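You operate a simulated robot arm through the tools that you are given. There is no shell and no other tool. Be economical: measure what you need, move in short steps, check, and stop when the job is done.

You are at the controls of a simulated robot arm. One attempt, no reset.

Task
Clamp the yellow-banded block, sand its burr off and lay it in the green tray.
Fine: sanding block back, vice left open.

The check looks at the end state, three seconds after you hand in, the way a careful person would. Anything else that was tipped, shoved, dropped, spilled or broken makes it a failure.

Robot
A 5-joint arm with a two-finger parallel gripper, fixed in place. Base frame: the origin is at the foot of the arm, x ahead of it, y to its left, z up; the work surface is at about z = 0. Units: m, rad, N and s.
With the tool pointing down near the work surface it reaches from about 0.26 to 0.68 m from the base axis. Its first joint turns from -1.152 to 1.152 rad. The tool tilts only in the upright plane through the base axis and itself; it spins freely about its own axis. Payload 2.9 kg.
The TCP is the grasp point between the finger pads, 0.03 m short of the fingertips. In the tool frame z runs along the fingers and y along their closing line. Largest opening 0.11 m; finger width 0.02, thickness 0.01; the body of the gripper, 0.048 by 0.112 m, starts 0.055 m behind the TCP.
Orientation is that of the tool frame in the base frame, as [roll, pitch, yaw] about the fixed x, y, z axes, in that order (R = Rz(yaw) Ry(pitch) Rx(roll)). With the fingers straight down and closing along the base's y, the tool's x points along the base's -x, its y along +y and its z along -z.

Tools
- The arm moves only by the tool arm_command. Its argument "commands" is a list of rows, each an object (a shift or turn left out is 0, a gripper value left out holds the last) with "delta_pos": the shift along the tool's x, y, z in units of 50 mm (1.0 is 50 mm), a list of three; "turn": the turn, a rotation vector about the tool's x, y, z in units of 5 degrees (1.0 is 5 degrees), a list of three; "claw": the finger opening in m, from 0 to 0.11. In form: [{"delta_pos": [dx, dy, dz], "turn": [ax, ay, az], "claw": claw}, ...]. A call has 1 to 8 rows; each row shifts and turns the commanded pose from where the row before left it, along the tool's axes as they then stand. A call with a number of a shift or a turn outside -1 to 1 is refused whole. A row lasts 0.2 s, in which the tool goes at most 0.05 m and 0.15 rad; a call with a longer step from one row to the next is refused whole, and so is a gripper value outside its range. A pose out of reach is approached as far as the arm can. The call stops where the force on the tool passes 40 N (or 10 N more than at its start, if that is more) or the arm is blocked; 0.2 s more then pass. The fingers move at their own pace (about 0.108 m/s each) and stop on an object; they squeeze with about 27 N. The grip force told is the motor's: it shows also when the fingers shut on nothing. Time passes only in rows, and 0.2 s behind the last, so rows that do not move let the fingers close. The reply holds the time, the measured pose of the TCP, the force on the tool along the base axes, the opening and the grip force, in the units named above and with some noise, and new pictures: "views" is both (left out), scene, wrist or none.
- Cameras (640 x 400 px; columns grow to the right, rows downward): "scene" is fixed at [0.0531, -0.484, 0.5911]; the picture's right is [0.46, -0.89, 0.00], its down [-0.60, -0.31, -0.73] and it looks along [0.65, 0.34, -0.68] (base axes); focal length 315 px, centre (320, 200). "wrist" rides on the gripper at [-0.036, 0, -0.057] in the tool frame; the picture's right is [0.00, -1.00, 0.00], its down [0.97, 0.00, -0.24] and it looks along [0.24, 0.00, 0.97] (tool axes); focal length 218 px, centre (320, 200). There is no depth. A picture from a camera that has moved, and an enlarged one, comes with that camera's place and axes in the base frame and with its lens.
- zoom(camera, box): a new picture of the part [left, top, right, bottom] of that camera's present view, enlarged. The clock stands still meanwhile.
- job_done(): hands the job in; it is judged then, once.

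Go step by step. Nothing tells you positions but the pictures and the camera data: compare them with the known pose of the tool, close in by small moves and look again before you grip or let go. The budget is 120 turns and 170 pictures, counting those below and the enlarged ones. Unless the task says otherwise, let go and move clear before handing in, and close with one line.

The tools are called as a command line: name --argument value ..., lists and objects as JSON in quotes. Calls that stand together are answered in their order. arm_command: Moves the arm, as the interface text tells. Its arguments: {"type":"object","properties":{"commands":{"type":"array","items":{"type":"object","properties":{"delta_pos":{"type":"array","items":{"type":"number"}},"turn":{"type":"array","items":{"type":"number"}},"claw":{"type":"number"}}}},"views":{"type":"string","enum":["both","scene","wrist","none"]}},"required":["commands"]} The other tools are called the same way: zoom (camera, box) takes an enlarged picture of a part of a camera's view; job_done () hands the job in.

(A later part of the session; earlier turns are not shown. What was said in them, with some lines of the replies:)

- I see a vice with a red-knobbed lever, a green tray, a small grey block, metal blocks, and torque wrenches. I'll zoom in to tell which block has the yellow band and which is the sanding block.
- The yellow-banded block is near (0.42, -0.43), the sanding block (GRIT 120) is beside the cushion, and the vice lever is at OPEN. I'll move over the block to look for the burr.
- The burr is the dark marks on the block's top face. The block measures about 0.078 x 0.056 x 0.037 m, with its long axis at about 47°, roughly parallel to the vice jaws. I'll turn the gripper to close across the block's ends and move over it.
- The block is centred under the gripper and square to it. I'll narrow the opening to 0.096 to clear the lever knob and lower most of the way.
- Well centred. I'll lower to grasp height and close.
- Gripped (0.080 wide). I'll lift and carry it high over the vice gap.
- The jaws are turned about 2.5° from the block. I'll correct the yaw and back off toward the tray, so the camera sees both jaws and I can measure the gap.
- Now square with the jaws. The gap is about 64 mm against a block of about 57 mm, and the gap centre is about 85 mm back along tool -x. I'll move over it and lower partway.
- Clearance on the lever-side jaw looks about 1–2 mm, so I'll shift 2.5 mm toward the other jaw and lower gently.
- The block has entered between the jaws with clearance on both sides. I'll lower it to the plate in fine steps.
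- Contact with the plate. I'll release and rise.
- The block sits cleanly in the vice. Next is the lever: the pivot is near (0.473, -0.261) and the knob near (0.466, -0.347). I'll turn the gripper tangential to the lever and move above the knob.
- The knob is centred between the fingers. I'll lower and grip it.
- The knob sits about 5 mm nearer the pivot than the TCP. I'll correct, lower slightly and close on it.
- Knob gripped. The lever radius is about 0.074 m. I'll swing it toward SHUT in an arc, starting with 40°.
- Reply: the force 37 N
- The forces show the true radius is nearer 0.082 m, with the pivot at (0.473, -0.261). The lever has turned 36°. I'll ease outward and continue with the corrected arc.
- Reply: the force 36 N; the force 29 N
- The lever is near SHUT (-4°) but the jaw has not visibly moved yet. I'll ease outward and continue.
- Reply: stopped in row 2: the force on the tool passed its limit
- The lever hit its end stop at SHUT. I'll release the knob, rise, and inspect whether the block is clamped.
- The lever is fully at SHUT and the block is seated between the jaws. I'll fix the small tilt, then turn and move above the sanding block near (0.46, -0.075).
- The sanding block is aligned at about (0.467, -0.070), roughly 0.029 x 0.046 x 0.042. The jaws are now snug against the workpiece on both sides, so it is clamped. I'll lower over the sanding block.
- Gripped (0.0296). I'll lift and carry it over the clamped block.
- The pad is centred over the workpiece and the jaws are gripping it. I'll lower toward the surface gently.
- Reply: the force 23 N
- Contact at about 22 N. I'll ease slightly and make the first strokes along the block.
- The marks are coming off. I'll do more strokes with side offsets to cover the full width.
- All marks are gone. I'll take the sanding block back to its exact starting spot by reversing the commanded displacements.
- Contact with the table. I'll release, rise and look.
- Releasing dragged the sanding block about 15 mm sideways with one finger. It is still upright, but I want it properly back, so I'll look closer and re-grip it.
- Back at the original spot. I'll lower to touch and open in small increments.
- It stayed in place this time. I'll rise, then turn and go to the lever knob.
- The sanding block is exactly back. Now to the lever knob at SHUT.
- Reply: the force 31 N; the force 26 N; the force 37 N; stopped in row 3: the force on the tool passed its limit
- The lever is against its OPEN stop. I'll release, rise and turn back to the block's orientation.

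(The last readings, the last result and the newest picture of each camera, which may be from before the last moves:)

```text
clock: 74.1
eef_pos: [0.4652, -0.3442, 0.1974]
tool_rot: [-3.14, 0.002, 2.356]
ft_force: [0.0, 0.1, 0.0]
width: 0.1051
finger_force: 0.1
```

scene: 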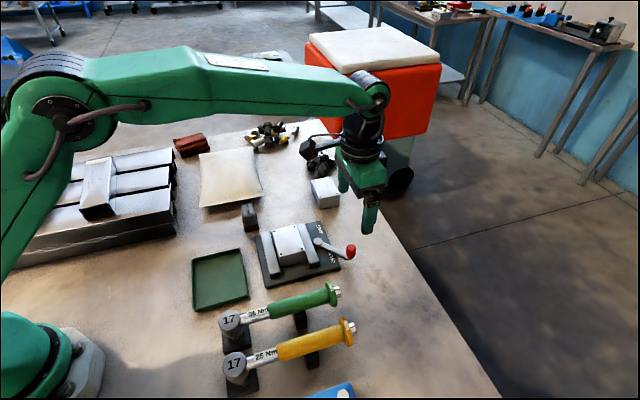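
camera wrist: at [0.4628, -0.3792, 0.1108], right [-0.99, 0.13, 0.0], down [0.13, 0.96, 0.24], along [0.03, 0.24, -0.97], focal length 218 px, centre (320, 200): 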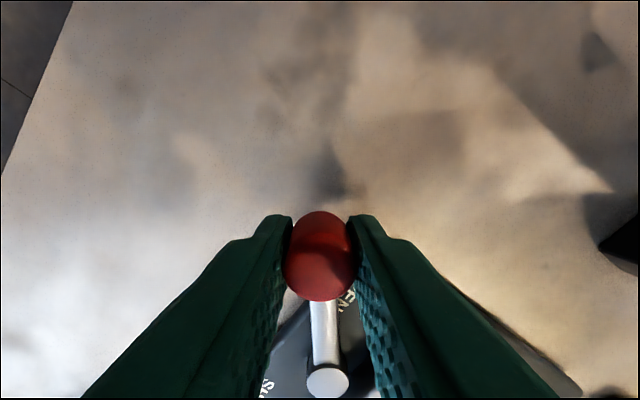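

The vice is open. Moving above the workpiece.

arm_command --commands '[{"delta_pos": [0.81, 0.44, 0]}, {"delta_pos": [0.81, 0.44, 0]}, {"delta_pos": [0.81, 0.44, 0]}, {"delta_pos": [0, 0, 0.8]}, {}]' --views "wrist"

zoom --camera "wrist" --box '[200, 60, 440, 260]'

```text
clock: 75.3
eef_pos: [0.4259, -0.2094, 0.1576]
tool_rot: [-3.14, 0.001, 2.357]
ft_force: [0.0, -1.0, 0.0]
width: 0.105
finger_force: 0.1
camera wrist: at [0.4525, -0.2353, 0.2153], right [-0.71, -0.71, 0.0], down [-0.69, 0.69, 0.24], along [-0.17, 0.17, -0.97], focal length 218 px, centre (320, 200)
```

wrist: 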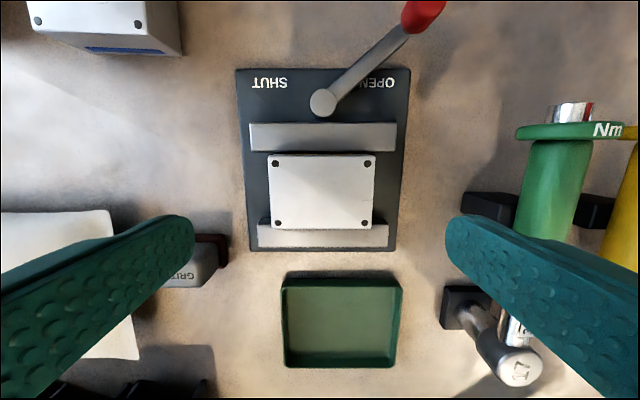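

```text
2.00 times, centred on (320, 160) of wrist
camera zoom: at [0.4525, -0.2353, 0.2153], right [-0.71, -0.71, 0.0], down [-0.69, 0.69, 0.24], along [-0.17, 0.17, -0.97], focal length 436 px, centre (320, 280)
```

zoom: 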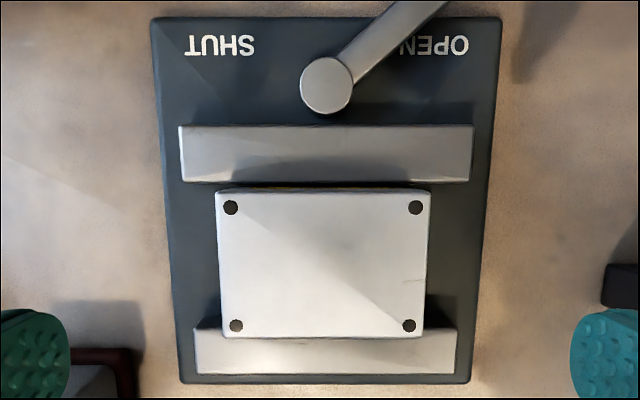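

There is a faint mark near one edge of the top face, so I'll check closely whether any burr remains.

zoom --camera "wrist" --box '[260, 145, 385, 235]'

zoom --camera "scene" --box '[265, 215, 330, 270]'

```text
4.44 times, centred on (322, 190) of wrist
camera zoom: at [0.4525, -0.2353, 0.2153], right [-0.71, -0.71, 0.0], down [-0.69, 0.69, 0.24], along [-0.17, 0.17, -0.97], focal length 970 px, centre (309, 244)
```

zoom: 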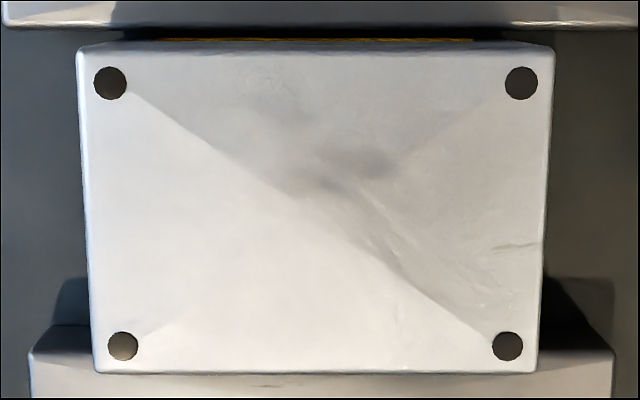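

```text
7.27 times, centred on (298, 242) of scene
camera zoom: at [0.0531, -0.484, 0.5911], right [0.46, -0.89, 0.0], down [-0.6, -0.31, -0.73], along [0.65, 0.34, -0.68], focal length 2294 px, centre (484, -109)
```

zoom: 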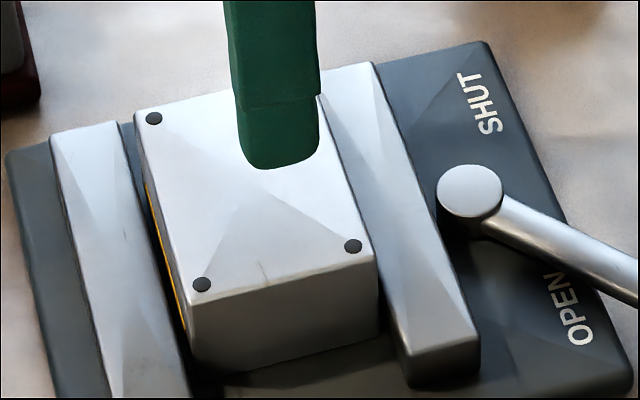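

One faint scratch at the end of the face survived; the matching one at the other end is gone, so the strokes fell short there. I'll re-clamp and sand that end properly, starting by going back to the lever.

arm_command --commands '[{"delta_pos": [-0.827, -0.445, -0.2], "claw": 0.055}, {"delta_pos": [-0.827, -0.445, 0]}, {"delta_pos": [-0.827, -0.445, 0]}, {"turn": [0, 0, 1]}, {"turn": [0, 0, 1]}, {"turn": [0, 0, 1]}, {"turn": [0, 0, 1]}, {"turn": [0, 0, 1]}]' --views "none"

arm_command --commands '[{"turn": [0, 0, 1]}, {"turn": [0, 0, 1]}, {"turn": [0, 0, 1]}, {"turn": [0, 0, 1]}, {"turn": [0, 0, 1]}, {"delta_pos": [0, 0, 0.8]}, {}]' --views "wrist"

```text
clock: 77.1
eef_pos: [0.4658, -0.3457, 0.1689]
tool_rot: [3.141, 0.0, 1.918]
ft_force: [0.0, 0.2, -0.5]
width: 0.0551
finger_force: 0.1
```

```text
clock: 78.7
eef_pos: [0.4655, -0.3457, 0.1265]
tool_rot: [-3.141, 0.0, 1.483]
ft_force: [0.4, 0.7, -0.5]
width: 0.055
finger_force: 0.0
camera wrist: at [0.464, -0.3816, 0.1853], right [-1.0, 0.09, 0.0], down [0.09, 0.97, 0.24], along [0.02, 0.24, -0.97], focal length 218 px, centre (320, 200)
```

wrist: 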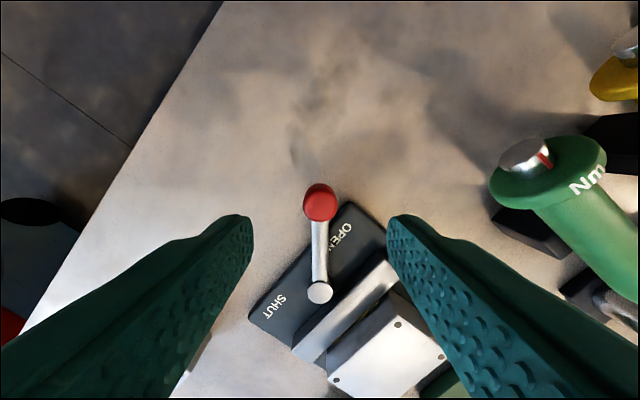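

arm_command --commands '[{"delta_pos": [0.04, 0, 0.5]}, {"delta_pos": [0, 0, 0.5]}, {"delta_pos": [0, 0, 0.48]}, {"claw": 0.036}, {}]' --views "wrist"

```text
clock: 79.9
eef_pos: [0.4672, -0.3423, 0.053]
tool_rot: [3.141, 0.0, 1.483]
ft_force: [0.2, -0.6, -0.8]
width: 0.036
finger_force: 0.1
camera wrist: at [0.4649, -0.3786, 0.1109], right [-1.0, 0.09, 0.0], down [0.08, 0.97, 0.24], along [0.02, 0.24, -0.97], focal length 218 px, centre (320, 200)
```

wrist: 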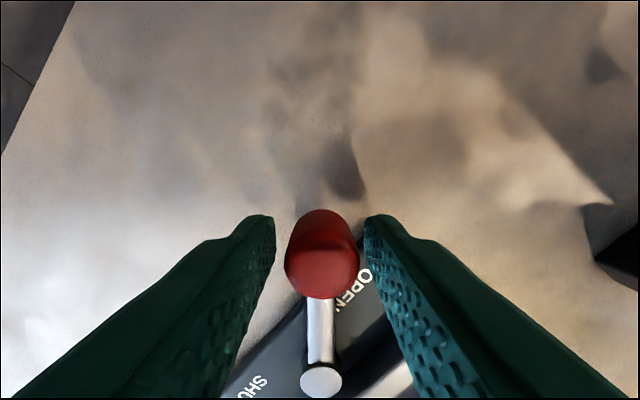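

The fingers straddle the knob. I'll push it round to SHUT with loose fingers.

arm_command --commands '[{"delta_pos": [0.006, 0.143, 0], "turn": [0, 0, -1]}, {"delta_pos": [0.006, 0.143, 0], "turn": [0, 0, -1]}, {"delta_pos": [0.006, 0.143, 0], "turn": [0, 0, -1]}, {"delta_pos": [0.006, 0.143, 0], "turn": [0, 0, -1]}, {"delta_pos": [0.006, 0.143, 0], "turn": [0, 0, -1]}, {"delta_pos": [0.006, 0.143, 0], "turn": [0, 0, -1]}, {"delta_pos": [0.006, 0.143, 0], "turn": [0, 0, -1]}, {"delta_pos": [0.006, 0.143, 0], "turn": [0, 0, -1]}]' --views "wrist"

```text
clock: 81.7
eef_pos: [0.5202, -0.3301, 0.0543]
tool_rot: [3.141, 0.001, 2.183]
ft_force: [0.2, -0.5, 0.3]
width: 0.0365
finger_force: 0.6
camera wrist: at [0.5418, -0.3583, 0.1127], right [-0.82, -0.57, 0.0], down [-0.56, 0.79, 0.24], along [-0.14, 0.2, -0.97], focal length 218 px, centre (320, 200)
```

wrist: 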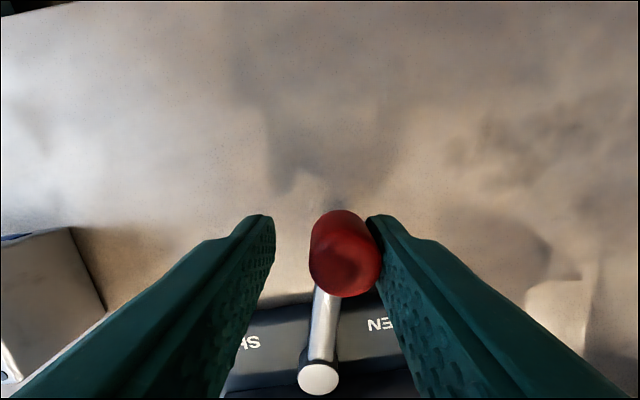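

Works smoothly with no side load. Continuing the arc.

arm_command --commands '[{"delta_pos": [0.006, 0.143, 0], "turn": [0, 0, -1]}, {"delta_pos": [0.006, 0.143, 0], "turn": [0, 0, -1]}, {"delta_pos": [0.006, 0.143, 0], "turn": [0, 0, -1]}, {"delta_pos": [0.006, 0.143, 0], "turn": [0, 0, -1]}, {"delta_pos": [0.006, 0.143, 0], "turn": [0, 0, -1]}, {"delta_pos": [0.006, 0.143, 0], "turn": [0, 0, -1]}, {"delta_pos": [0.006, 0.143, 0], "turn": [0, 0, -1]}, {"delta_pos": [0.006, 0.143, 0], "turn": [0, 0, -1]}]' --views "wrist"

arm_command --commands '[{"delta_pos": [0.006, 0.143, 0], "turn": [0, 0, -1]}, {"delta_pos": [0.006, 0.143, 0], "turn": [0, 0, -1]}, {"delta_pos": [0.006, 0.143, 0], "turn": [0, 0, -1]}, {"delta_pos": [0.006, 0.143, 0], "turn": [0, 0, -1]}, {"delta_pos": [0.006, 0.1, 0], "turn": [0, 0, -1]}, {"delta_pos": [0.0, 0.1, 0]}, {}]'

```text
clock: 83.5
eef_pos: [0.5524, -0.284, 0.0536]
tool_rot: [-3.141, -0.002, 2.882]
ft_force: [-0.1, -0.3, -0.5]
width: 0.0364
finger_force: 1.0
camera wrist: at [0.5874, -0.2929, 0.1118], right [-0.26, -0.97, 0.0], down [-0.94, 0.25, 0.24], along [-0.23, 0.06, -0.97], focal length 218 px, centre (320, 200)
```

wrist: 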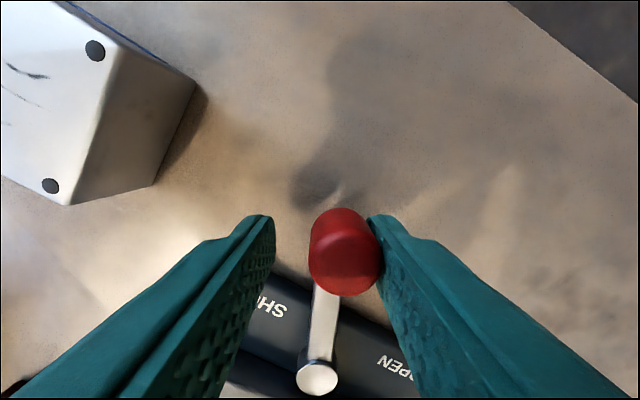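

```text
clock: 85.1
eef_pos: [0.5515, -0.2469, 0.054]
tool_rot: [3.14, 0.0, -2.967]
ft_force: [1.4, -2.2, -0.3]
width: 0.0378
finger_force: 1.8
camera wrist: at [0.5891, -0.2398, 0.1119], right [0.17, -0.98, 0.0], down [-0.96, -0.17, 0.24], along [-0.24, -0.04, -0.97], focal length 218 px, centre (320, 200)
```

scene: 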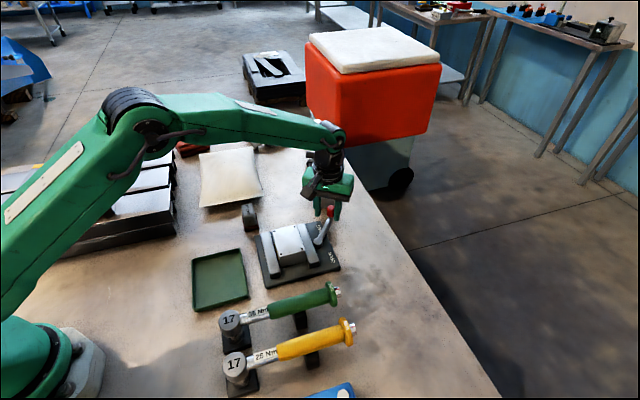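
wrist: 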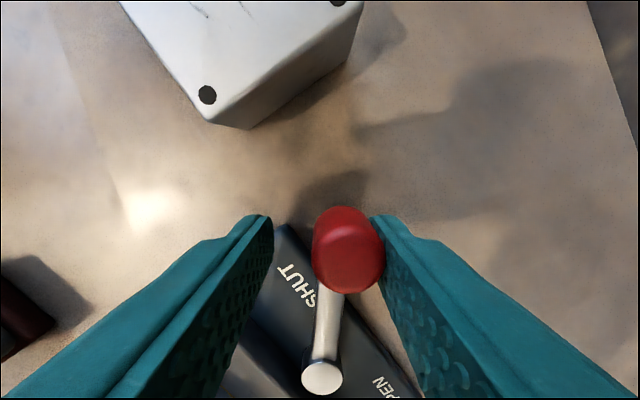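

arm_command --commands '[{"delta_pos": [0, 0.08, 0]}, {"delta_pos": [0, 0.06, 0]}, {}]' --views "none"

zoom --camera "scene" --box '[240, 190, 370, 290]'

```text
clock: 85.9
eef_pos: [0.5513, -0.2405, 0.0544]
tool_rot: [-3.141, 0.003, -2.969]
ft_force: [8.5, -24.0, -5.8]
width: 0.0484
finger_force: 12.5
```

```text
4.00 times, centred on (305, 240) of scene
camera zoom: at [0.0531, -0.484, 0.5911], right [0.46, -0.89, 0.0], down [-0.6, -0.31, -0.73], along [0.65, 0.34, -0.68], focal length 1262 px, centre (380, 40)
```

zoom: 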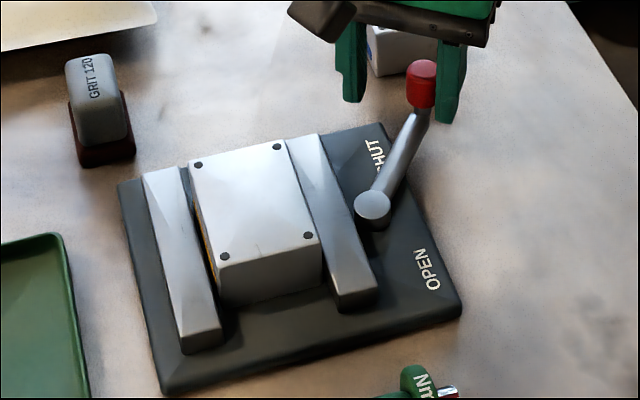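

SHUT again, firmly at the stop. I'll back off, rise, turn and go to the sanding block.

arm_command --commands '[{"delta_pos": [0, -0.2, 0], "claw": 0.055}, {"delta_pos": [0, 0, -0.7]}, {"delta_pos": [0, 0, -0.9]}, {"delta_pos": [0, 0, -0.9]}, {"turn": [0, 0, -1]}, {"turn": [0, 0, -1]}, {"turn": [0, 0, -1]}, {"turn": [0, 0, -1]}]' --views "none"

arm_command --commands '[{"turn": [0, 0, -1]}, {"turn": [0, 0, -1]}, {"turn": [0, 0, -1]}, {}]' --views "none"

```text
clock: 87.7
eef_pos: [0.5551, -0.2493, 0.179]
tool_rot: [3.142, -0.001, -2.617]
ft_force: [0.2, 0.9, 0.0]
width: 0.0551
finger_force: 0.0
```

```text
clock: 88.7
eef_pos: [0.5527, -0.2485, 0.1786]
tool_rot: [3.141, -0.001, -2.354]
ft_force: [-0.1, 0.0, 0.1]
width: 0.0549
finger_force: 0.0
```

arm_command --commands '[{"delta_pos": [-0.334, 0.935, 0], "claw": 0.07}, {"delta_pos": [-0.334, 0.935, 0]}, {"delta_pos": [-0.334, 0.935, 0]}, {"delta_pos": [-0.334, 0.935, 0]}, {"delta_pos": [0, 0, 0.9]}, {"delta_pos": [0, 0, 0.8]}, {}]' --views "wrist"

```text
clock: 90.3
eef_pos: [0.4693, -0.0697, 0.0928]
tool_rot: [3.141, 0.001, -2.357]
ft_force: [-0.1, -0.6, 0.5]
width: 0.0698
finger_force: 0.0
camera wrist: at [0.4953, -0.0437, 0.1504], right [0.71, -0.71, 0.0], down [-0.69, -0.69, 0.24], along [-0.17, -0.17, -0.97], focal length 218 px, centre (320, 200)
```

wrist: 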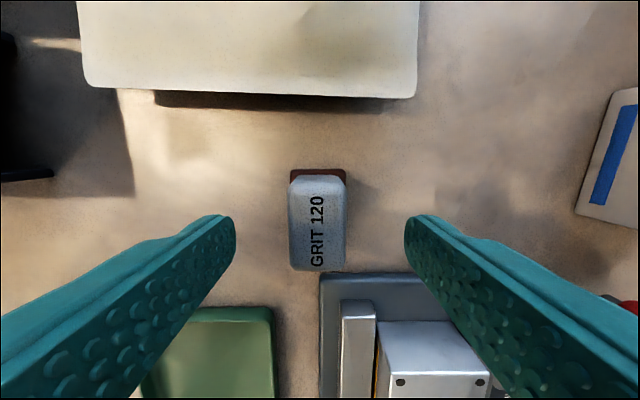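

arm_command --commands '[{"delta_pos": [0.02, 0.02, 0.5]}, {"delta_pos": [0, 0, 0.48]}, {}, {"claw": 0.015}, {}, {}, {"delta_pos": [0, 0, -0.5]}, {"delta_pos": [0, 0, -0.9]}]' --views "wrist"

```text
clock: 92.1
eef_pos: [0.4657, -0.0711, 0.1172]
tool_rot: [-3.141, 0.001, -2.355]
ft_force: [-0.6, 0.0, -0.9]
width: 0.0293
finger_force: 26.8
camera wrist: at [0.4921, -0.0453, 0.1747], right [0.71, -0.71, 0.0], down [-0.69, -0.69, 0.24], along [-0.17, -0.17, -0.97], focal length 218 px, centre (320, 200)
```

wrist: 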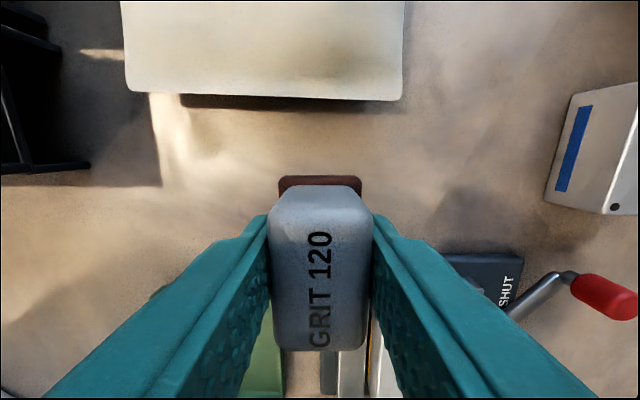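

arm_command --commands '[{"delta_pos": [0, 0, -0.5]}, {"delta_pos": [0.725, -0.345, 0]}, {"delta_pos": [0.725, -0.345, 0]}, {"delta_pos": [0.725, -0.345, 0]}, {"delta_pos": [0.725, -0.345, 0]}, {}]'

zoom --camera "scene" --box '[230, 170, 370, 270]'

```text
clock: 93.5
eef_pos: [0.4111, -0.2202, 0.1401]
tool_rot: [-3.141, 0.0, -2.357]
ft_force: [-0.1, 0.5, -1.1]
width: 0.0295
finger_force: 26.6
camera wrist: at [0.4382, -0.1939, 0.1981], right [0.71, -0.71, 0.0], down [-0.69, -0.69, 0.24], along [-0.17, -0.17, -0.97], focal length 218 px, centre (320, 200)
```

scene: 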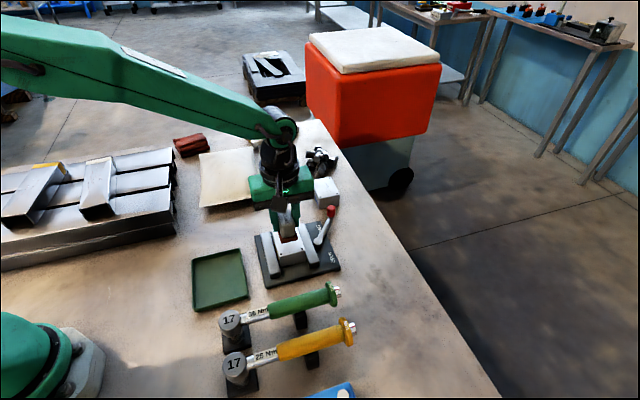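
wrist: 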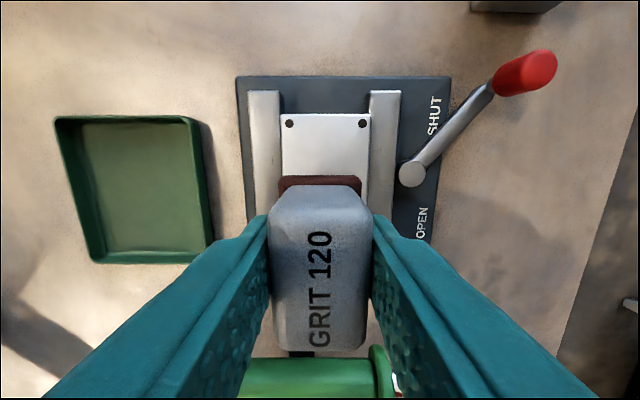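

```text
4.00 times, centred on (300, 220) of scene
camera zoom: at [0.0531, -0.484, 0.5911], right [0.46, -0.89, 0.0], down [-0.6, -0.31, -0.73], along [0.65, 0.34, -0.68], focal length 1262 px, centre (400, 120)
```

zoom: 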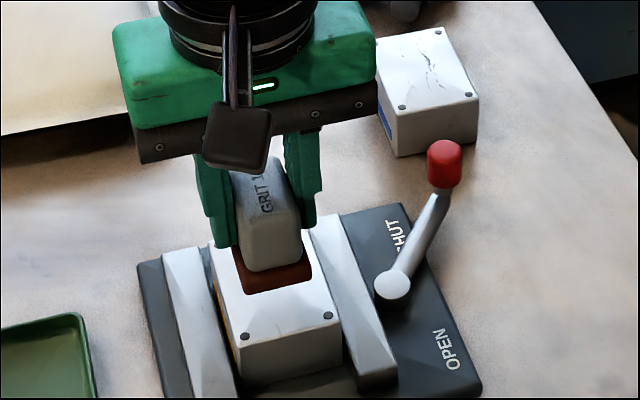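

arm_command --commands '[{"delta_pos": [0, 0, 0.5]}, {"delta_pos": [0, 0, 0.32]}, {"delta_pos": [0, 0, 0.05]}, {"delta_pos": [0, 0, 0.03]}, {}]' --views "none"

```text
clock: 94.7
eef_pos: [0.414, -0.2215, 0.0948]
tool_rot: [-3.139, 0.003, -2.357]
ft_force: [-5.1, 2.5, 21.8]
width: 0.0295
finger_force: 27.3
```

arm_command --commands '[{"delta_pos": [0, 0, -0.012]}, {"delta_pos": [0.28, 0, 0]}, {}, {"delta_pos": [-0.28, 0, 0]}, {"delta_pos": [-0.28, 0, 0]}, {"delta_pos": [0.28, 0.12, 0]}, {"delta_pos": [0.28, 0, 0]}, {}]' --views "none"

arm_command --commands '[{"delta_pos": [-0.28, 0, 0]}, {"delta_pos": [-0.28, 0, 0]}, {"delta_pos": [0.28, -0.24, 0]}, {"delta_pos": [0.28, 0, 0]}, {}, {"delta_pos": [-0.28, 0, 0]}, {"delta_pos": [0.28, 0.12, 0]}, {"delta_pos": [-0.28, 0, 0]}]' --views "none"

arm_command --commands '[{"delta_pos": [0, 0, -0.3]}, {"delta_pos": [0, 0, -0.6]}, {"delta_pos": [-0.8, 0, -0.2]}, {"delta_pos": [-0.8, 0, 0]}, {"delta_pos": [-0.4, 0, 0]}, {}]' --views "none"

zoom --camera "scene" --box '[265, 215, 330, 270]'

```text
clock: 96.5
eef_pos: [0.3985, -0.2259, 0.0963]
tool_rot: [3.141, 0.0, -2.357]
ft_force: [3.0, 2.5, 7.6]
width: 0.0295
finger_force: 27.5
```

```text
clock: 98.3
eef_pos: [0.4135, -0.2201, 0.0959]
tool_rot: [-3.141, 0.0, -2.356]
ft_force: [-2.0, -1.6, 7.8]
width: 0.0295
finger_force: 26.9
```

```text
clock: 99.7
eef_pos: [0.4841, -0.1495, 0.1514]
tool_rot: [3.141, -0.002, -2.356]
ft_force: [-0.7, 0.5, -0.3]
width: 0.0297
finger_force: 27.4
```

```text
7.27 times, centred on (298, 242) of scene
camera zoom: at [0.0531, -0.484, 0.5911], right [0.46, -0.89, 0.0], down [-0.6, -0.31, -0.73], along [0.65, 0.34, -0.68], focal length 2294 px, centre (484, -109)
```

zoom: 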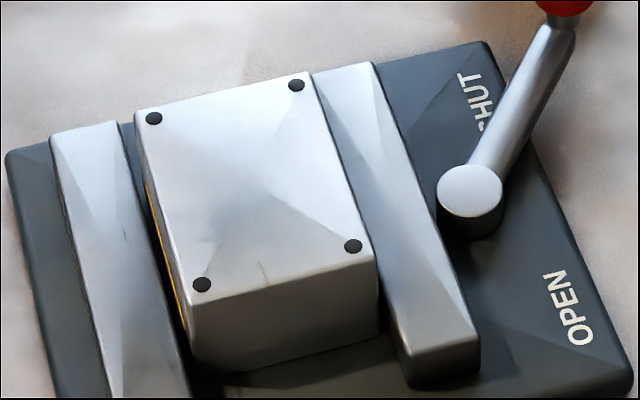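

The faint line is unchanged, so it is part of the metal's texture, and there is a similar hairline on the jaw. The burr is gone. I'll return the sanding block, with a gentle release this time.

arm_command --commands '[{"delta_pos": [-0.45, 0.69, 0]}, {"delta_pos": [-0.45, 0.69, 0]}, {}, {"delta_pos": [0, 0, 0.8]}, {"delta_pos": [0, 0, 0.8]}, {"delta_pos": [0, 0, 0.36]}, {"delta_pos": [0, 0, 0.08]}, {}]' --views "none"

zoom --camera "scene" --box '[180, 160, 340, 270]'

```text
clock: 101.5
eef_pos: [0.4679, -0.069, 0.0474]
tool_rot: [-3.14, 0.001, -2.356]
ft_force: [-0.3, 0.9, -0.2]
width: 0.0294
finger_force: 26.8
```

```text
3.64 times, centred on (260, 215) of scene
camera zoom: at [0.0531, -0.484, 0.5911], right [0.46, -0.89, 0.0], down [-0.6, -0.31, -0.73], along [0.65, 0.34, -0.68], focal length 1147 px, centre (538, 146)
```

zoom: 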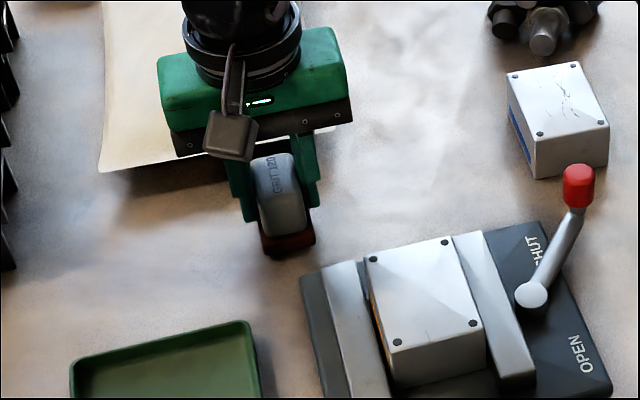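

arm_command --commands '[{"delta_pos": [0, 0, 0.03]}, {"delta_pos": [0, 0, 0.02]}, {}]' --views "none"

```text
clock: 102.3
eef_pos: [0.4675, -0.0694, 0.0454]
tool_rot: [3.141, -0.001, -2.356]
ft_force: [0.1, -0.7, -0.4]
width: 0.0296
finger_force: 27.2
```

arm_command --commands '[{"delta_pos": [0, 0, 0.02]}, {}, {"claw": 0.032}, {"claw": 0.034}, {"claw": 0.037}, {"claw": 0.042}, {"claw": 0.055}, {}]' --views "wrist"

```text
clock: 104.1
eef_pos: [0.4679, -0.0681, 0.0446]
tool_rot: [3.141, 0.001, -2.356]
ft_force: [-0.2, -0.4, -0.2]
width: 0.0551
finger_force: 0.0
camera wrist: at [0.494, -0.0431, 0.1028], right [0.71, -0.71, 0.0], down [-0.69, -0.69, 0.24], along [-0.17, -0.17, -0.97], focal length 218 px, centre (320, 200)
```

wrist: 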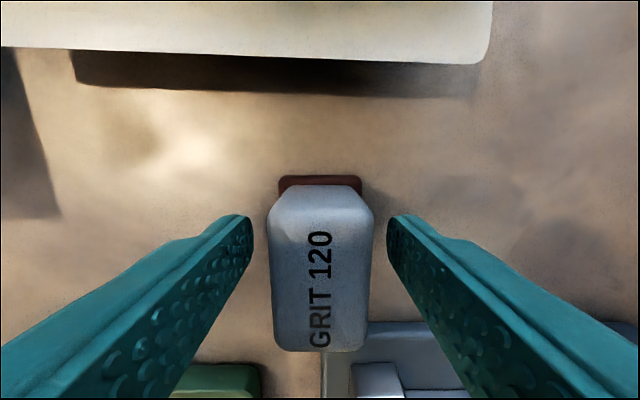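

The sanding block is back in place. I'll rise, turn and go to the lever to open the vice.

arm_command --commands '[{"delta_pos": [0, 0, -0.4]}, {"delta_pos": [0, 0, -0.9]}, {"delta_pos": [0, 0, -0.9]}, {"delta_pos": [0, 0, -0.6]}, {"turn": [0, 0, 1]}, {"turn": [0, 0, 1]}, {"turn": [0, 0, 1]}, {"turn": [0, 0, 1]}]' --views "none"

arm_command --commands '[{"turn": [0, 0, 1]}, {"turn": [0, 0, 1]}, {"turn": [0, 0, 1]}, {"turn": [0, 0, 1.0]}]' --views "none"

arm_command --commands '[{"delta_pos": [-0.29, -0.772, 0]}, {"delta_pos": [-0.29, -0.772, 0]}, {"delta_pos": [-0.29, -0.772, 0]}, {"delta_pos": [-0.29, -0.772, 0]}, {"delta_pos": [-0.29, -0.772, 0]}, {"delta_pos": [0, 0, 0.8]}, {"delta_pos": [0, 0, 0.8]}, {}]' --views "wrist"

zoom --camera "scene" --box '[180, 160, 340, 270]'

```text
clock: 105.9
eef_pos: [0.4679, -0.0696, 0.183]
tool_rot: [3.142, 0.001, -2.708]
ft_force: [-0.1, 0.3, 0.1]
width: 0.0553
finger_force: 0.0
```

```text
clock: 106.9
eef_pos: [0.4666, -0.0698, 0.1844]
tool_rot: [3.14, 0.0, -3.056]
ft_force: [-0.3, -0.1, 0.4]
width: 0.0551
finger_force: 0.0
```

```text
clock: 108.7
eef_pos: [0.5591, -0.2565, 0.1041]
tool_rot: [3.141, 0.0, -3.055]
ft_force: [0.2, -0.8, 0.9]
width: 0.0549
finger_force: 0.0
camera wrist: at [0.5951, -0.2526, 0.162], right [0.09, -1.0, 0.0], down [-0.97, -0.08, 0.24], along [-0.24, -0.02, -0.97], focal length 218 px, centre (320, 200)
```

wrist: 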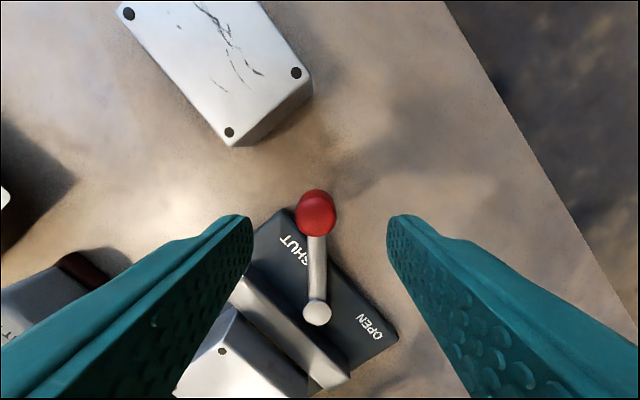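

```text
3.64 times, centred on (260, 215) of scene
camera zoom: at [0.0531, -0.484, 0.5911], right [0.46, -0.89, 0.0], down [-0.6, -0.31, -0.73], along [0.65, 0.34, -0.68], focal length 1147 px, centre (538, 146)
```

zoom: 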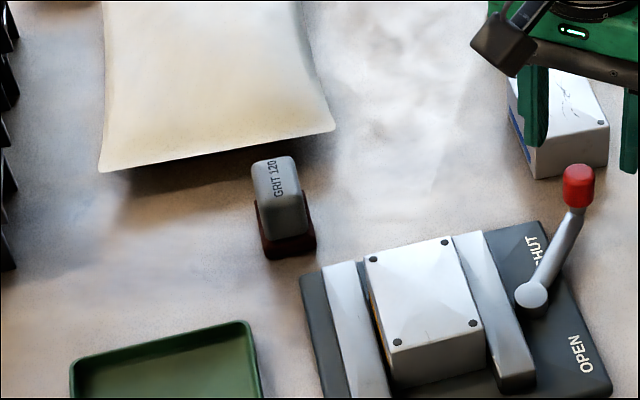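

arm_command --commands '[{"delta_pos": [0.05, 0.05, 0.5]}, {"delta_pos": [0, 0, 0.5]}, {"claw": 0.036}, {}]' --views "wrist"

```text
clock: 109.7
eef_pos: [0.5547, -0.2545, 0.0536]
tool_rot: [3.141, 0.001, -3.055]
ft_force: [-0.3, 0.2, 0.2]
width: 0.0359
finger_force: 0.0
camera wrist: at [0.5912, -0.2511, 0.1114], right [0.09, -1.0, 0.0], down [-0.97, -0.08, 0.24], along [-0.24, -0.02, -0.97], focal length 218 px, centre (320, 200)
```

wrist: 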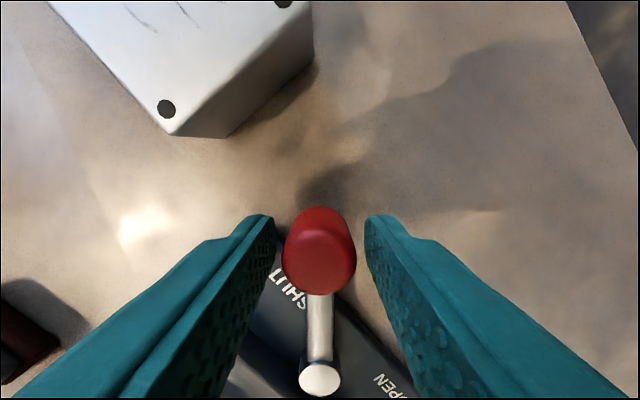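

Straddling the knob; swinging it to OPEN.

arm_command --commands '[{"delta_pos": [0.006, -0.143, 0], "turn": [0, 0, 1]}, {"delta_pos": [0.006, -0.143, 0], "turn": [0, 0, 1]}, {"delta_pos": [0.006, -0.143, 0], "turn": [0, 0, 1]}, {"delta_pos": [0.006, -0.143, 0], "turn": [0, 0, 1]}, {"delta_pos": [0.006, -0.143, 0], "turn": [0, 0, 1]}, {"delta_pos": [0.006, -0.143, 0], "turn": [0, 0, 1]}, {"delta_pos": [0.006, -0.143, 0], "turn": [0, 0, 1]}, {"delta_pos": [0.006, -0.143, 0], "turn": [0, 0, 1]}]' --views "wrist"

arm_command --commands '[{"delta_pos": [0.006, -0.143, 0], "turn": [0, 0, 1]}, {"delta_pos": [0.006, -0.143, 0], "turn": [0, 0, 1]}, {"delta_pos": [0.006, -0.143, 0], "turn": [0, 0, 1]}, {"delta_pos": [0.006, -0.143, 0], "turn": [0, 0, 1]}, {"delta_pos": [0.006, -0.143, 0], "turn": [0, 0, 1]}, {"delta_pos": [0.006, -0.143, 0], "turn": [0, 0, 1]}, {"delta_pos": [0.006, -0.143, 0], "turn": [0, 0, 1]}, {"delta_pos": [0.006, -0.143, 0], "turn": [0, 0, 1]}]' --views "wrist"

arm_command --commands '[{"delta_pos": [0.006, -0.143, 0], "turn": [0, 0, 1]}, {"delta_pos": [0.006, -0.143, 0], "turn": [0, 0, 1]}, {"delta_pos": [0.006, -0.143, 0], "turn": [0, 0, 1]}, {"delta_pos": [0.006, -0.143, 0], "turn": [0, 0, 1]}, {"delta_pos": [0.0, -0.12, 0]}, {"delta_pos": [0.0, -0.1, 0]}, {}]' --views "wrist"

```text
clock: 111.5
eef_pos: [0.5403, -0.306, 0.0553]
tool_rot: [-3.141, 0.0, 2.53]
ft_force: [-0.1, -0.4, 0.1]
width: 0.0363
finger_force: 0.5
camera wrist: at [0.5706, -0.3265, 0.1129], right [-0.58, -0.82, 0.0], down [-0.79, 0.56, 0.24], along [-0.2, 0.14, -0.97], focal length 218 px, centre (320, 200)
```

wrist: 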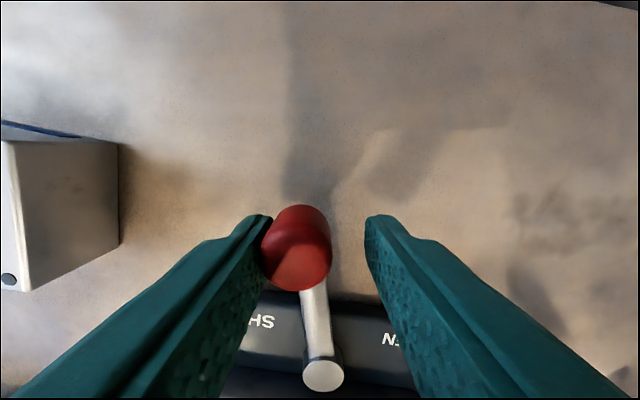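

```text
clock: 113.3
eef_pos: [0.4934, -0.3394, 0.054]
tool_rot: [3.141, -0.001, 1.83]
ft_force: [-0.1, 0.5, 0.4]
width: 0.036
finger_force: 0.1
camera wrist: at [0.5038, -0.3727, 0.1124], right [-0.97, -0.26, 0.0], down [-0.25, 0.94, 0.24], along [-0.06, 0.23, -0.97], focal length 218 px, centre (320, 200)
```

wrist: 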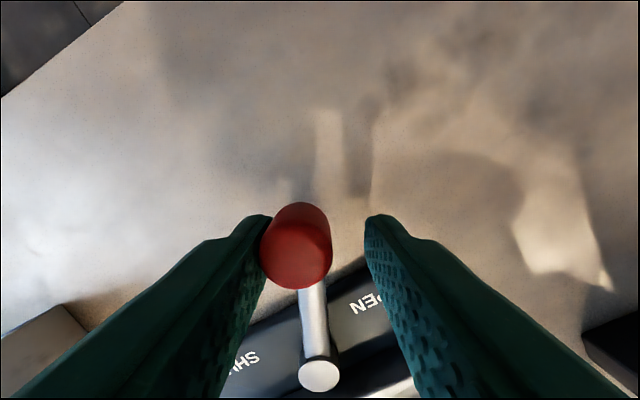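

```text
clock: 114.9
eef_pos: [0.4547, -0.34, 0.0561]
tool_rot: [3.137, 0.001, 1.486]
ft_force: [17.1, -0.4, -3.8]
width: 0.0443
finger_force: 8.7
camera wrist: at [0.4524, -0.3747, 0.1136], right [-1.0, 0.09, 0.0], down [0.08, 0.97, 0.24], along [0.02, 0.24, -0.97], focal length 218 px, centre (320, 200)
```

wrist: 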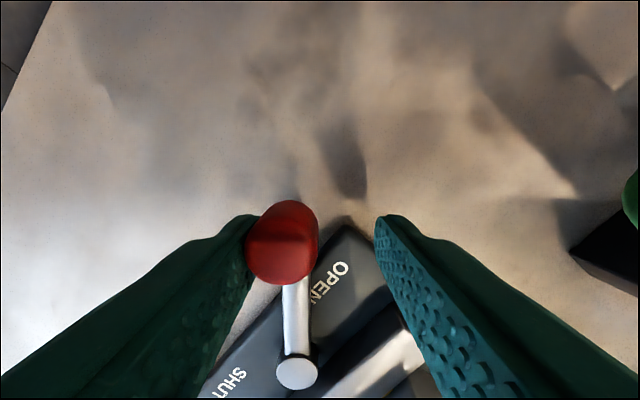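

OPEN, at the stop. I'll back off, rise, turn to the block's axis and move above it.

arm_command --commands '[{"delta_pos": [0, 0.22, 0], "claw": 0.05}, {"delta_pos": [0, 0, -0.7]}, {"delta_pos": [0, 0, -0.9]}, {"delta_pos": [0, 0, -0.9]}, {"turn": [0, 0, -1]}, {"turn": [0, 0, -1]}, {"turn": [0, 0, -1]}, {"turn": [0, 0, -1]}]' --views "none"

arm_command --commands '[{"turn": [0, 0, -1], "claw": 0.105}, {"turn": [0, 0, -1]}, {"turn": [0, 0, -1]}, {"turn": [0, 0, -1]}, {"turn": [0, 0, -1]}, {"turn": [0, 0, -1]}, {}]' --views "none"

arm_command --commands '[{"delta_pos": [0.81, 0.42, 0]}, {"delta_pos": [0.81, 0.42, 0]}, {"delta_pos": [0.78, 0.42, 0]}, {"delta_pos": [0, 0, 0.8]}, {}]'

```text
clock: 116.7
eef_pos: [0.4648, -0.3407, 0.1807]
tool_rot: [-3.142, -0.001, 1.834]
ft_force: [0.0, 0.7, 0.2]
width: 0.0501
finger_force: 0.2
```

```text
clock: 118.3
eef_pos: [0.4647, -0.3394, 0.1797]
tool_rot: [3.141, 0.001, 2.359]
ft_force: [0.4, 0.2, -0.3]
width: 0.105
finger_force: 0.1
```

```text
clock: 119.5
eef_pos: [0.425, -0.2095, 0.1396]
tool_rot: [-3.14, -0.001, 2.358]
ft_force: [-0.1, -0.1, 0.3]
width: 0.1051
finger_force: 0.2
camera wrist: at [0.4513, -0.2356, 0.1974], right [-0.71, -0.71, 0.0], down [-0.69, 0.69, 0.24], along [-0.17, 0.17, -0.97], focal length 218 px, centre (320, 200)
```

scene: 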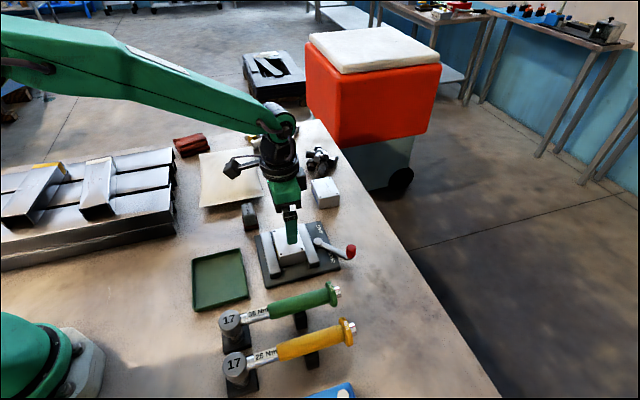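
wrist: 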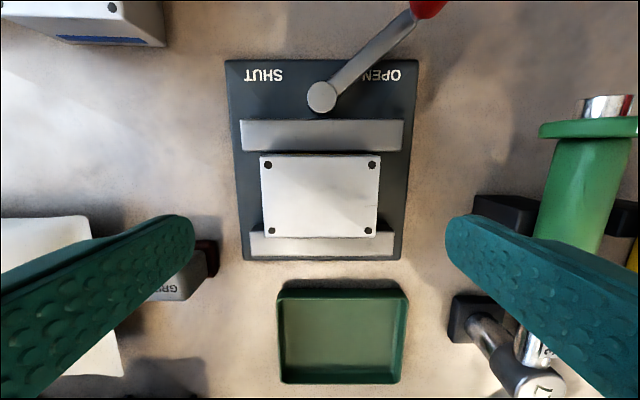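

The vice is open and the block free. The tray centre is about 0.151 along tool x and -0.023 along tool y. I'll grip the block with a slightly higher grasp so the fingers clear the tray rim, and lift it.

arm_command --commands '[{"delta_pos": [-0.03, 0, 0.6]}, {"delta_pos": [0, 0, 0.6]}, {"delta_pos": [0, 0, 0.38]}, {}, {"claw": 0.06}, {}, {}]' --views "wrist"

```text
clock: 121.1
eef_pos: [0.4262, -0.2129, 0.0606]
tool_rot: [3.141, 0.0, 2.354]
ft_force: [0.2, -0.3, 0.5]
width: 0.08
finger_force: 27.4
camera wrist: at [0.4525, -0.2372, 0.1184], right [-0.71, -0.71, 0.0], down [-0.69, 0.69, 0.24], along [-0.17, 0.17, -0.97], focal length 218 px, centre (320, 200)
```

wrist: 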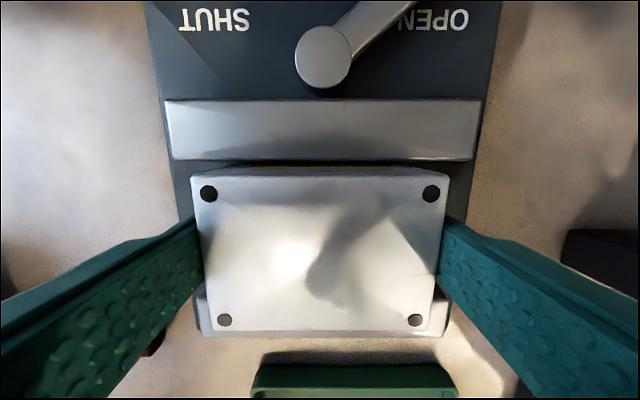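

arm_command --commands '[{"delta_pos": [0, 0, -0.3]}, {"delta_pos": [0, 0, -0.6]}, {"delta_pos": [0, 0, -0.7]}, {"delta_pos": [0.75, -0.115, 0]}, {"delta_pos": [0.75, -0.115, 0]}, {"delta_pos": [0.75, -0.115, 0]}, {"delta_pos": [0.75, -0.115, 0]}, {}]'

zoom --camera "scene" --box '[170, 200, 330, 320]'

```text
clock: 122.9
eef_pos: [0.3033, -0.1225, 0.1396]
tool_rot: [-3.141, -0.001, 2.358]
ft_force: [0.5, -0.2, -5.5]
width: 0.0796
finger_force: 26.9
camera wrist: at [0.3293, -0.1472, 0.1982], right [-0.71, -0.71, 0.0], down [-0.69, 0.69, 0.24], along [-0.17, 0.17, -0.97], focal length 218 px, centre (320, 200)
```

scene: 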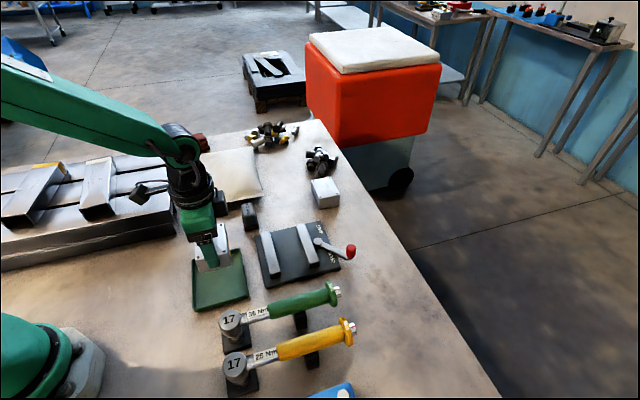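
wrist: 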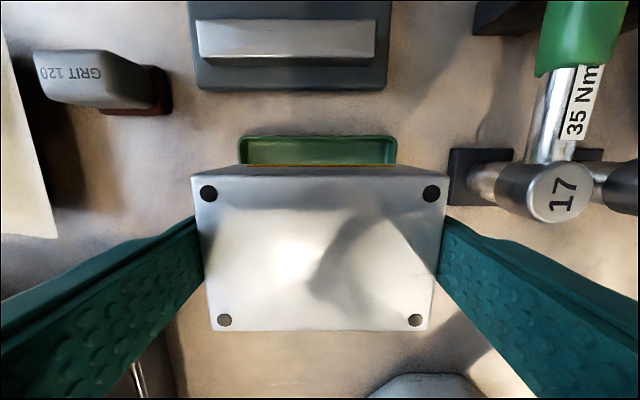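

```text
3.33 times, centred on (250, 260) of scene
camera zoom: at [0.0531, -0.484, 0.5911], right [0.46, -0.89, 0.0], down [-0.6, -0.31, -0.73], along [0.65, 0.34, -0.68], focal length 1051 px, centre (553, 0)
```

zoom: 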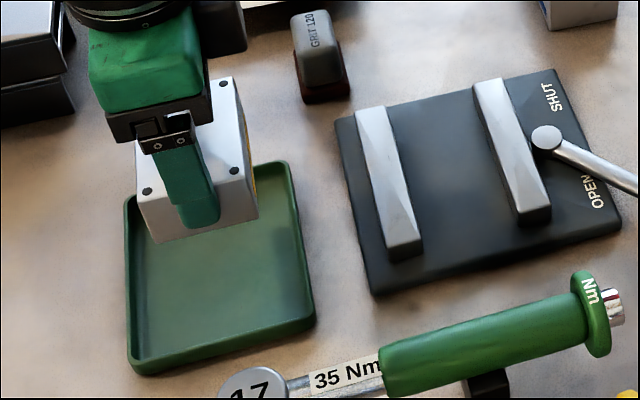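

The tray centre is about 12 mm farther along tool x. I'll shift and lower.

arm_command --commands '[{"delta_pos": [0.24, 0, 0]}, {"delta_pos": [0, 0, 0.6]}, {"delta_pos": [0, 0, 0.6]}, {"delta_pos": [0, 0, 0.2]}, {}]'

zoom --camera "scene" --box '[170, 200, 330, 320]'

```text
clock: 124.1
eef_pos: [0.295, -0.1159, 0.0691]
tool_rot: [3.141, 0.0, 2.357]
ft_force: [0.5, 1.0, -4.7]
width: 0.0797
finger_force: 26.9
camera wrist: at [0.3212, -0.1395, 0.1276], right [-0.71, -0.71, 0.0], down [-0.69, 0.69, 0.24], along [-0.17, 0.17, -0.97], focal length 218 px, centre (320, 200)
```

scene: 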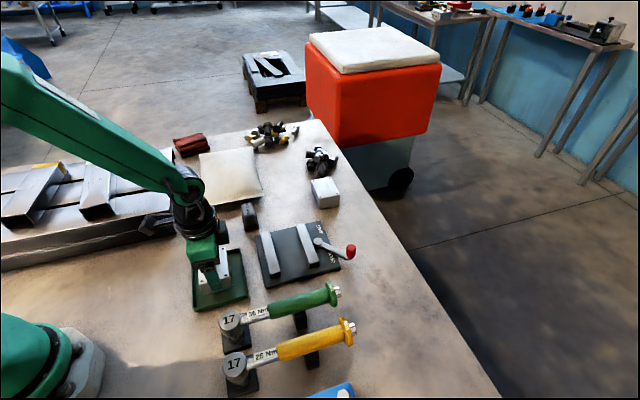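
wrist: 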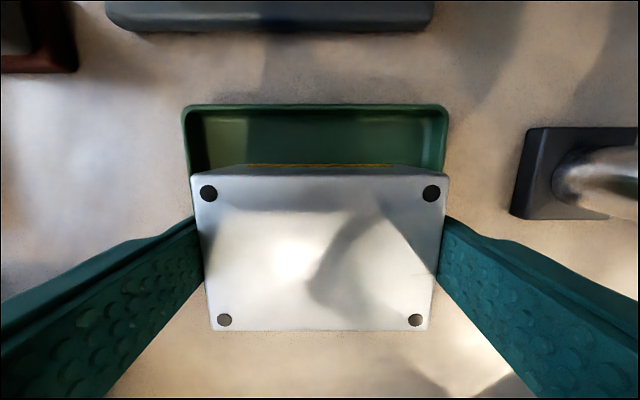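

```text
3.33 times, centred on (250, 260) of scene
camera zoom: at [0.0531, -0.484, 0.5911], right [0.46, -0.89, 0.0], down [-0.6, -0.31, -0.73], along [0.65, 0.34, -0.68], focal length 1051 px, centre (553, 0)
```

zoom: 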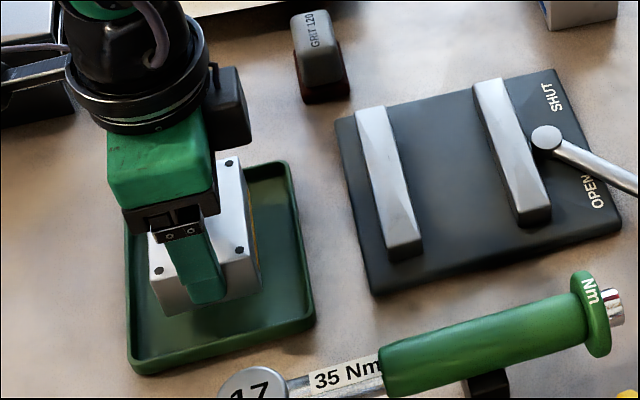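

Centred in the tray. I'll lower in fine steps to the floor.

arm_command --commands '[{"delta_pos": [0, 0, 0.16]}, {"delta_pos": [0, 0, 0.06]}, {"delta_pos": [0, 0, 0.03]}, {}]' --views "none"

```text
clock: 125.1
eef_pos: [0.2945, -0.1139, 0.0582]
tool_rot: [-3.141, -0.001, 2.355]
ft_force: [-0.8, 0.2, -4.8]
width: 0.0797
finger_force: 27.1
```

arm_command --commands '[{"delta_pos": [0, 0, 0.03]}, {"delta_pos": [0, 0, 0.03]}, {"delta_pos": [0, 0, 0.02]}, {}]' --views "none"

```text
clock: 126.1
eef_pos: [0.2954, -0.1135, 0.0553]
tool_rot: [-3.141, 0.0, 2.356]
ft_force: [0.4, -0.1, -3.9]
width: 0.0796
finger_force: 26.8
```

arm_command --commands '[{"delta_pos": [0, 0, 0.02]}, {"delta_pos": [0, 0, 0.02]}, {}]' --views "none"

```text
clock: 126.9
eef_pos: [0.2953, -0.1143, 0.0527]
tool_rot: [3.141, 0.0, 2.356]
ft_force: [-0.5, 0.8, -4.4]
width: 0.0796
finger_force: 27.5
```

arm_command --commands '[{"delta_pos": [0, 0, 0.02]}, {"delta_pos": [0, 0, 0.015]}, {}]' --views "scene"

zoom --camera "scene" --box '[170, 220, 270, 320]'

```text
clock: 127.7
eef_pos: [0.2953, -0.1141, 0.0518]
tool_rot: [3.14, 0.0, 2.356]
ft_force: [-4.0, -1.0, 19.7]
width: 0.0799
finger_force: 27.3
```

scene: 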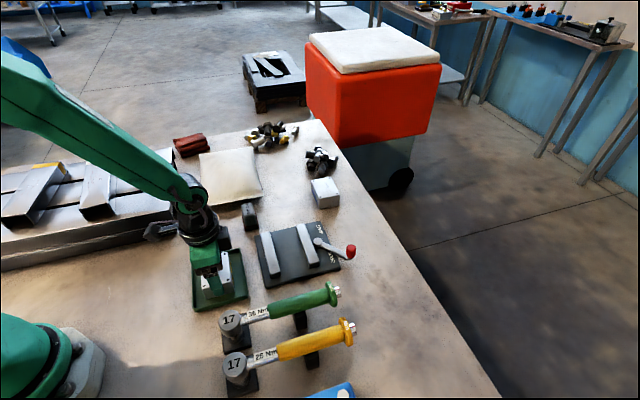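

```text
4.00 times, centred on (220, 270) of scene
camera zoom: at [0.053, -0.4839, 0.5911], right [0.46, -0.89, 0.0], down [-0.6, -0.31, -0.73], along [0.65, 0.34, -0.68], focal length 1262 px, centre (720, -80)
```

zoom: 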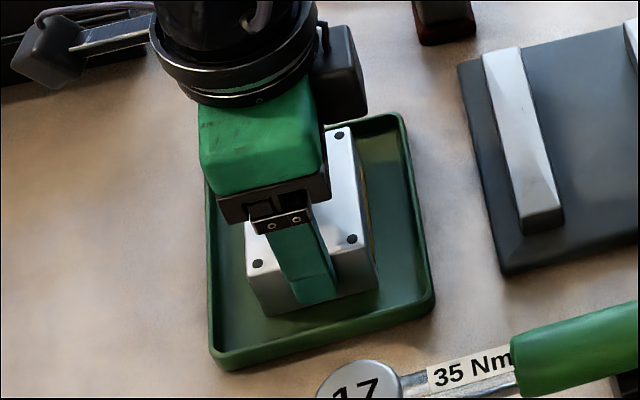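

The block is resting on the tray floor. I'll ease the load, release slowly and rise.

arm_command --commands '[{"delta_pos": [0, 0, -0.025]}, {"claw": 0.083}, {"claw": 0.086}, {"claw": 0.092}, {}, {"delta_pos": [0, 0, -0.5]}, {"delta_pos": [0, 0, -0.9]}, {"delta_pos": [0, 0, -0.9]}]' --views "none"

arm_command --commands '[{"delta_pos": [0, 0, -0.9]}, {"delta_pos": [0, 0, -0.9]}, {}]'

zoom --camera "scene" --box '[170, 160, 380, 320]'

```text
clock: 129.5
eef_pos: [0.2964, -0.1138, 0.1697]
tool_rot: [-3.142, -0.001, 2.356]
ft_force: [0.9, -0.1, 1.3]
width: 0.0922
finger_force: 0.0
```

```text
clock: 130.3
eef_pos: [0.2991, -0.1157, 0.2576]
tool_rot: [3.141, 0.0, 2.357]
ft_force: [0.3, 0.1, -1.1]
width: 0.0918
finger_force: 0.0
camera wrist: at [0.3246, -0.1403, 0.3163], right [-0.71, -0.71, 0.0], down [-0.69, 0.69, 0.24], along [-0.17, 0.17, -0.97], focal length 218 px, centre (320, 200)
```

scene: 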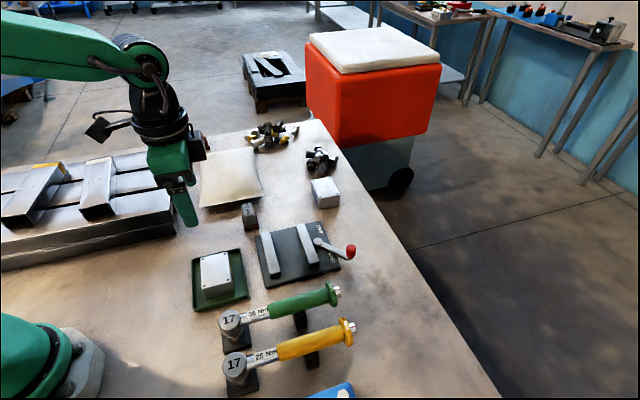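
wrist: 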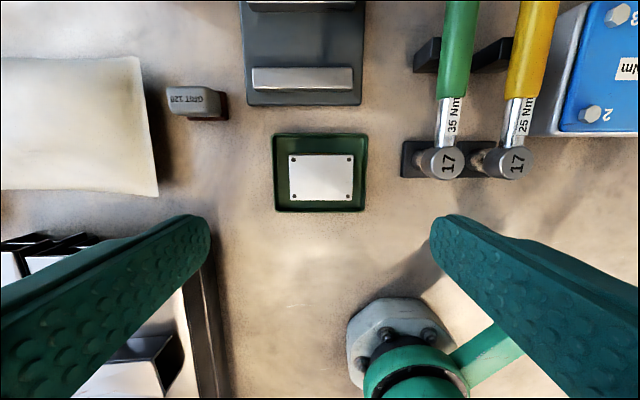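

```text
2.50 times, centred on (275, 240) of scene
camera zoom: at [0.0531, -0.484, 0.5911], right [0.46, -0.89, 0.0], down [-0.6, -0.31, -0.73], along [0.65, 0.34, -0.68], focal length 788 px, centre (432, 100)
```

zoom: 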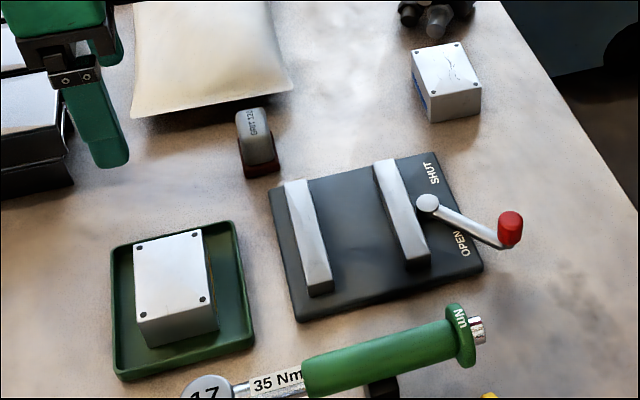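

The sanded block is lying flat in the green tray, the vice lever is at OPEN, the sanding block is back in its place, and nothing else has moved. I'm handing in.

job_done

```text
The job is handed in.
```

The yellow-banded block was clamped, its burr was sanded off and it now lies flat in the green tray. The sanding block is back in its place and the vice is open. One faint hairline stayed on the block's top face after a second sanding; I took it for metal texture, not burr.
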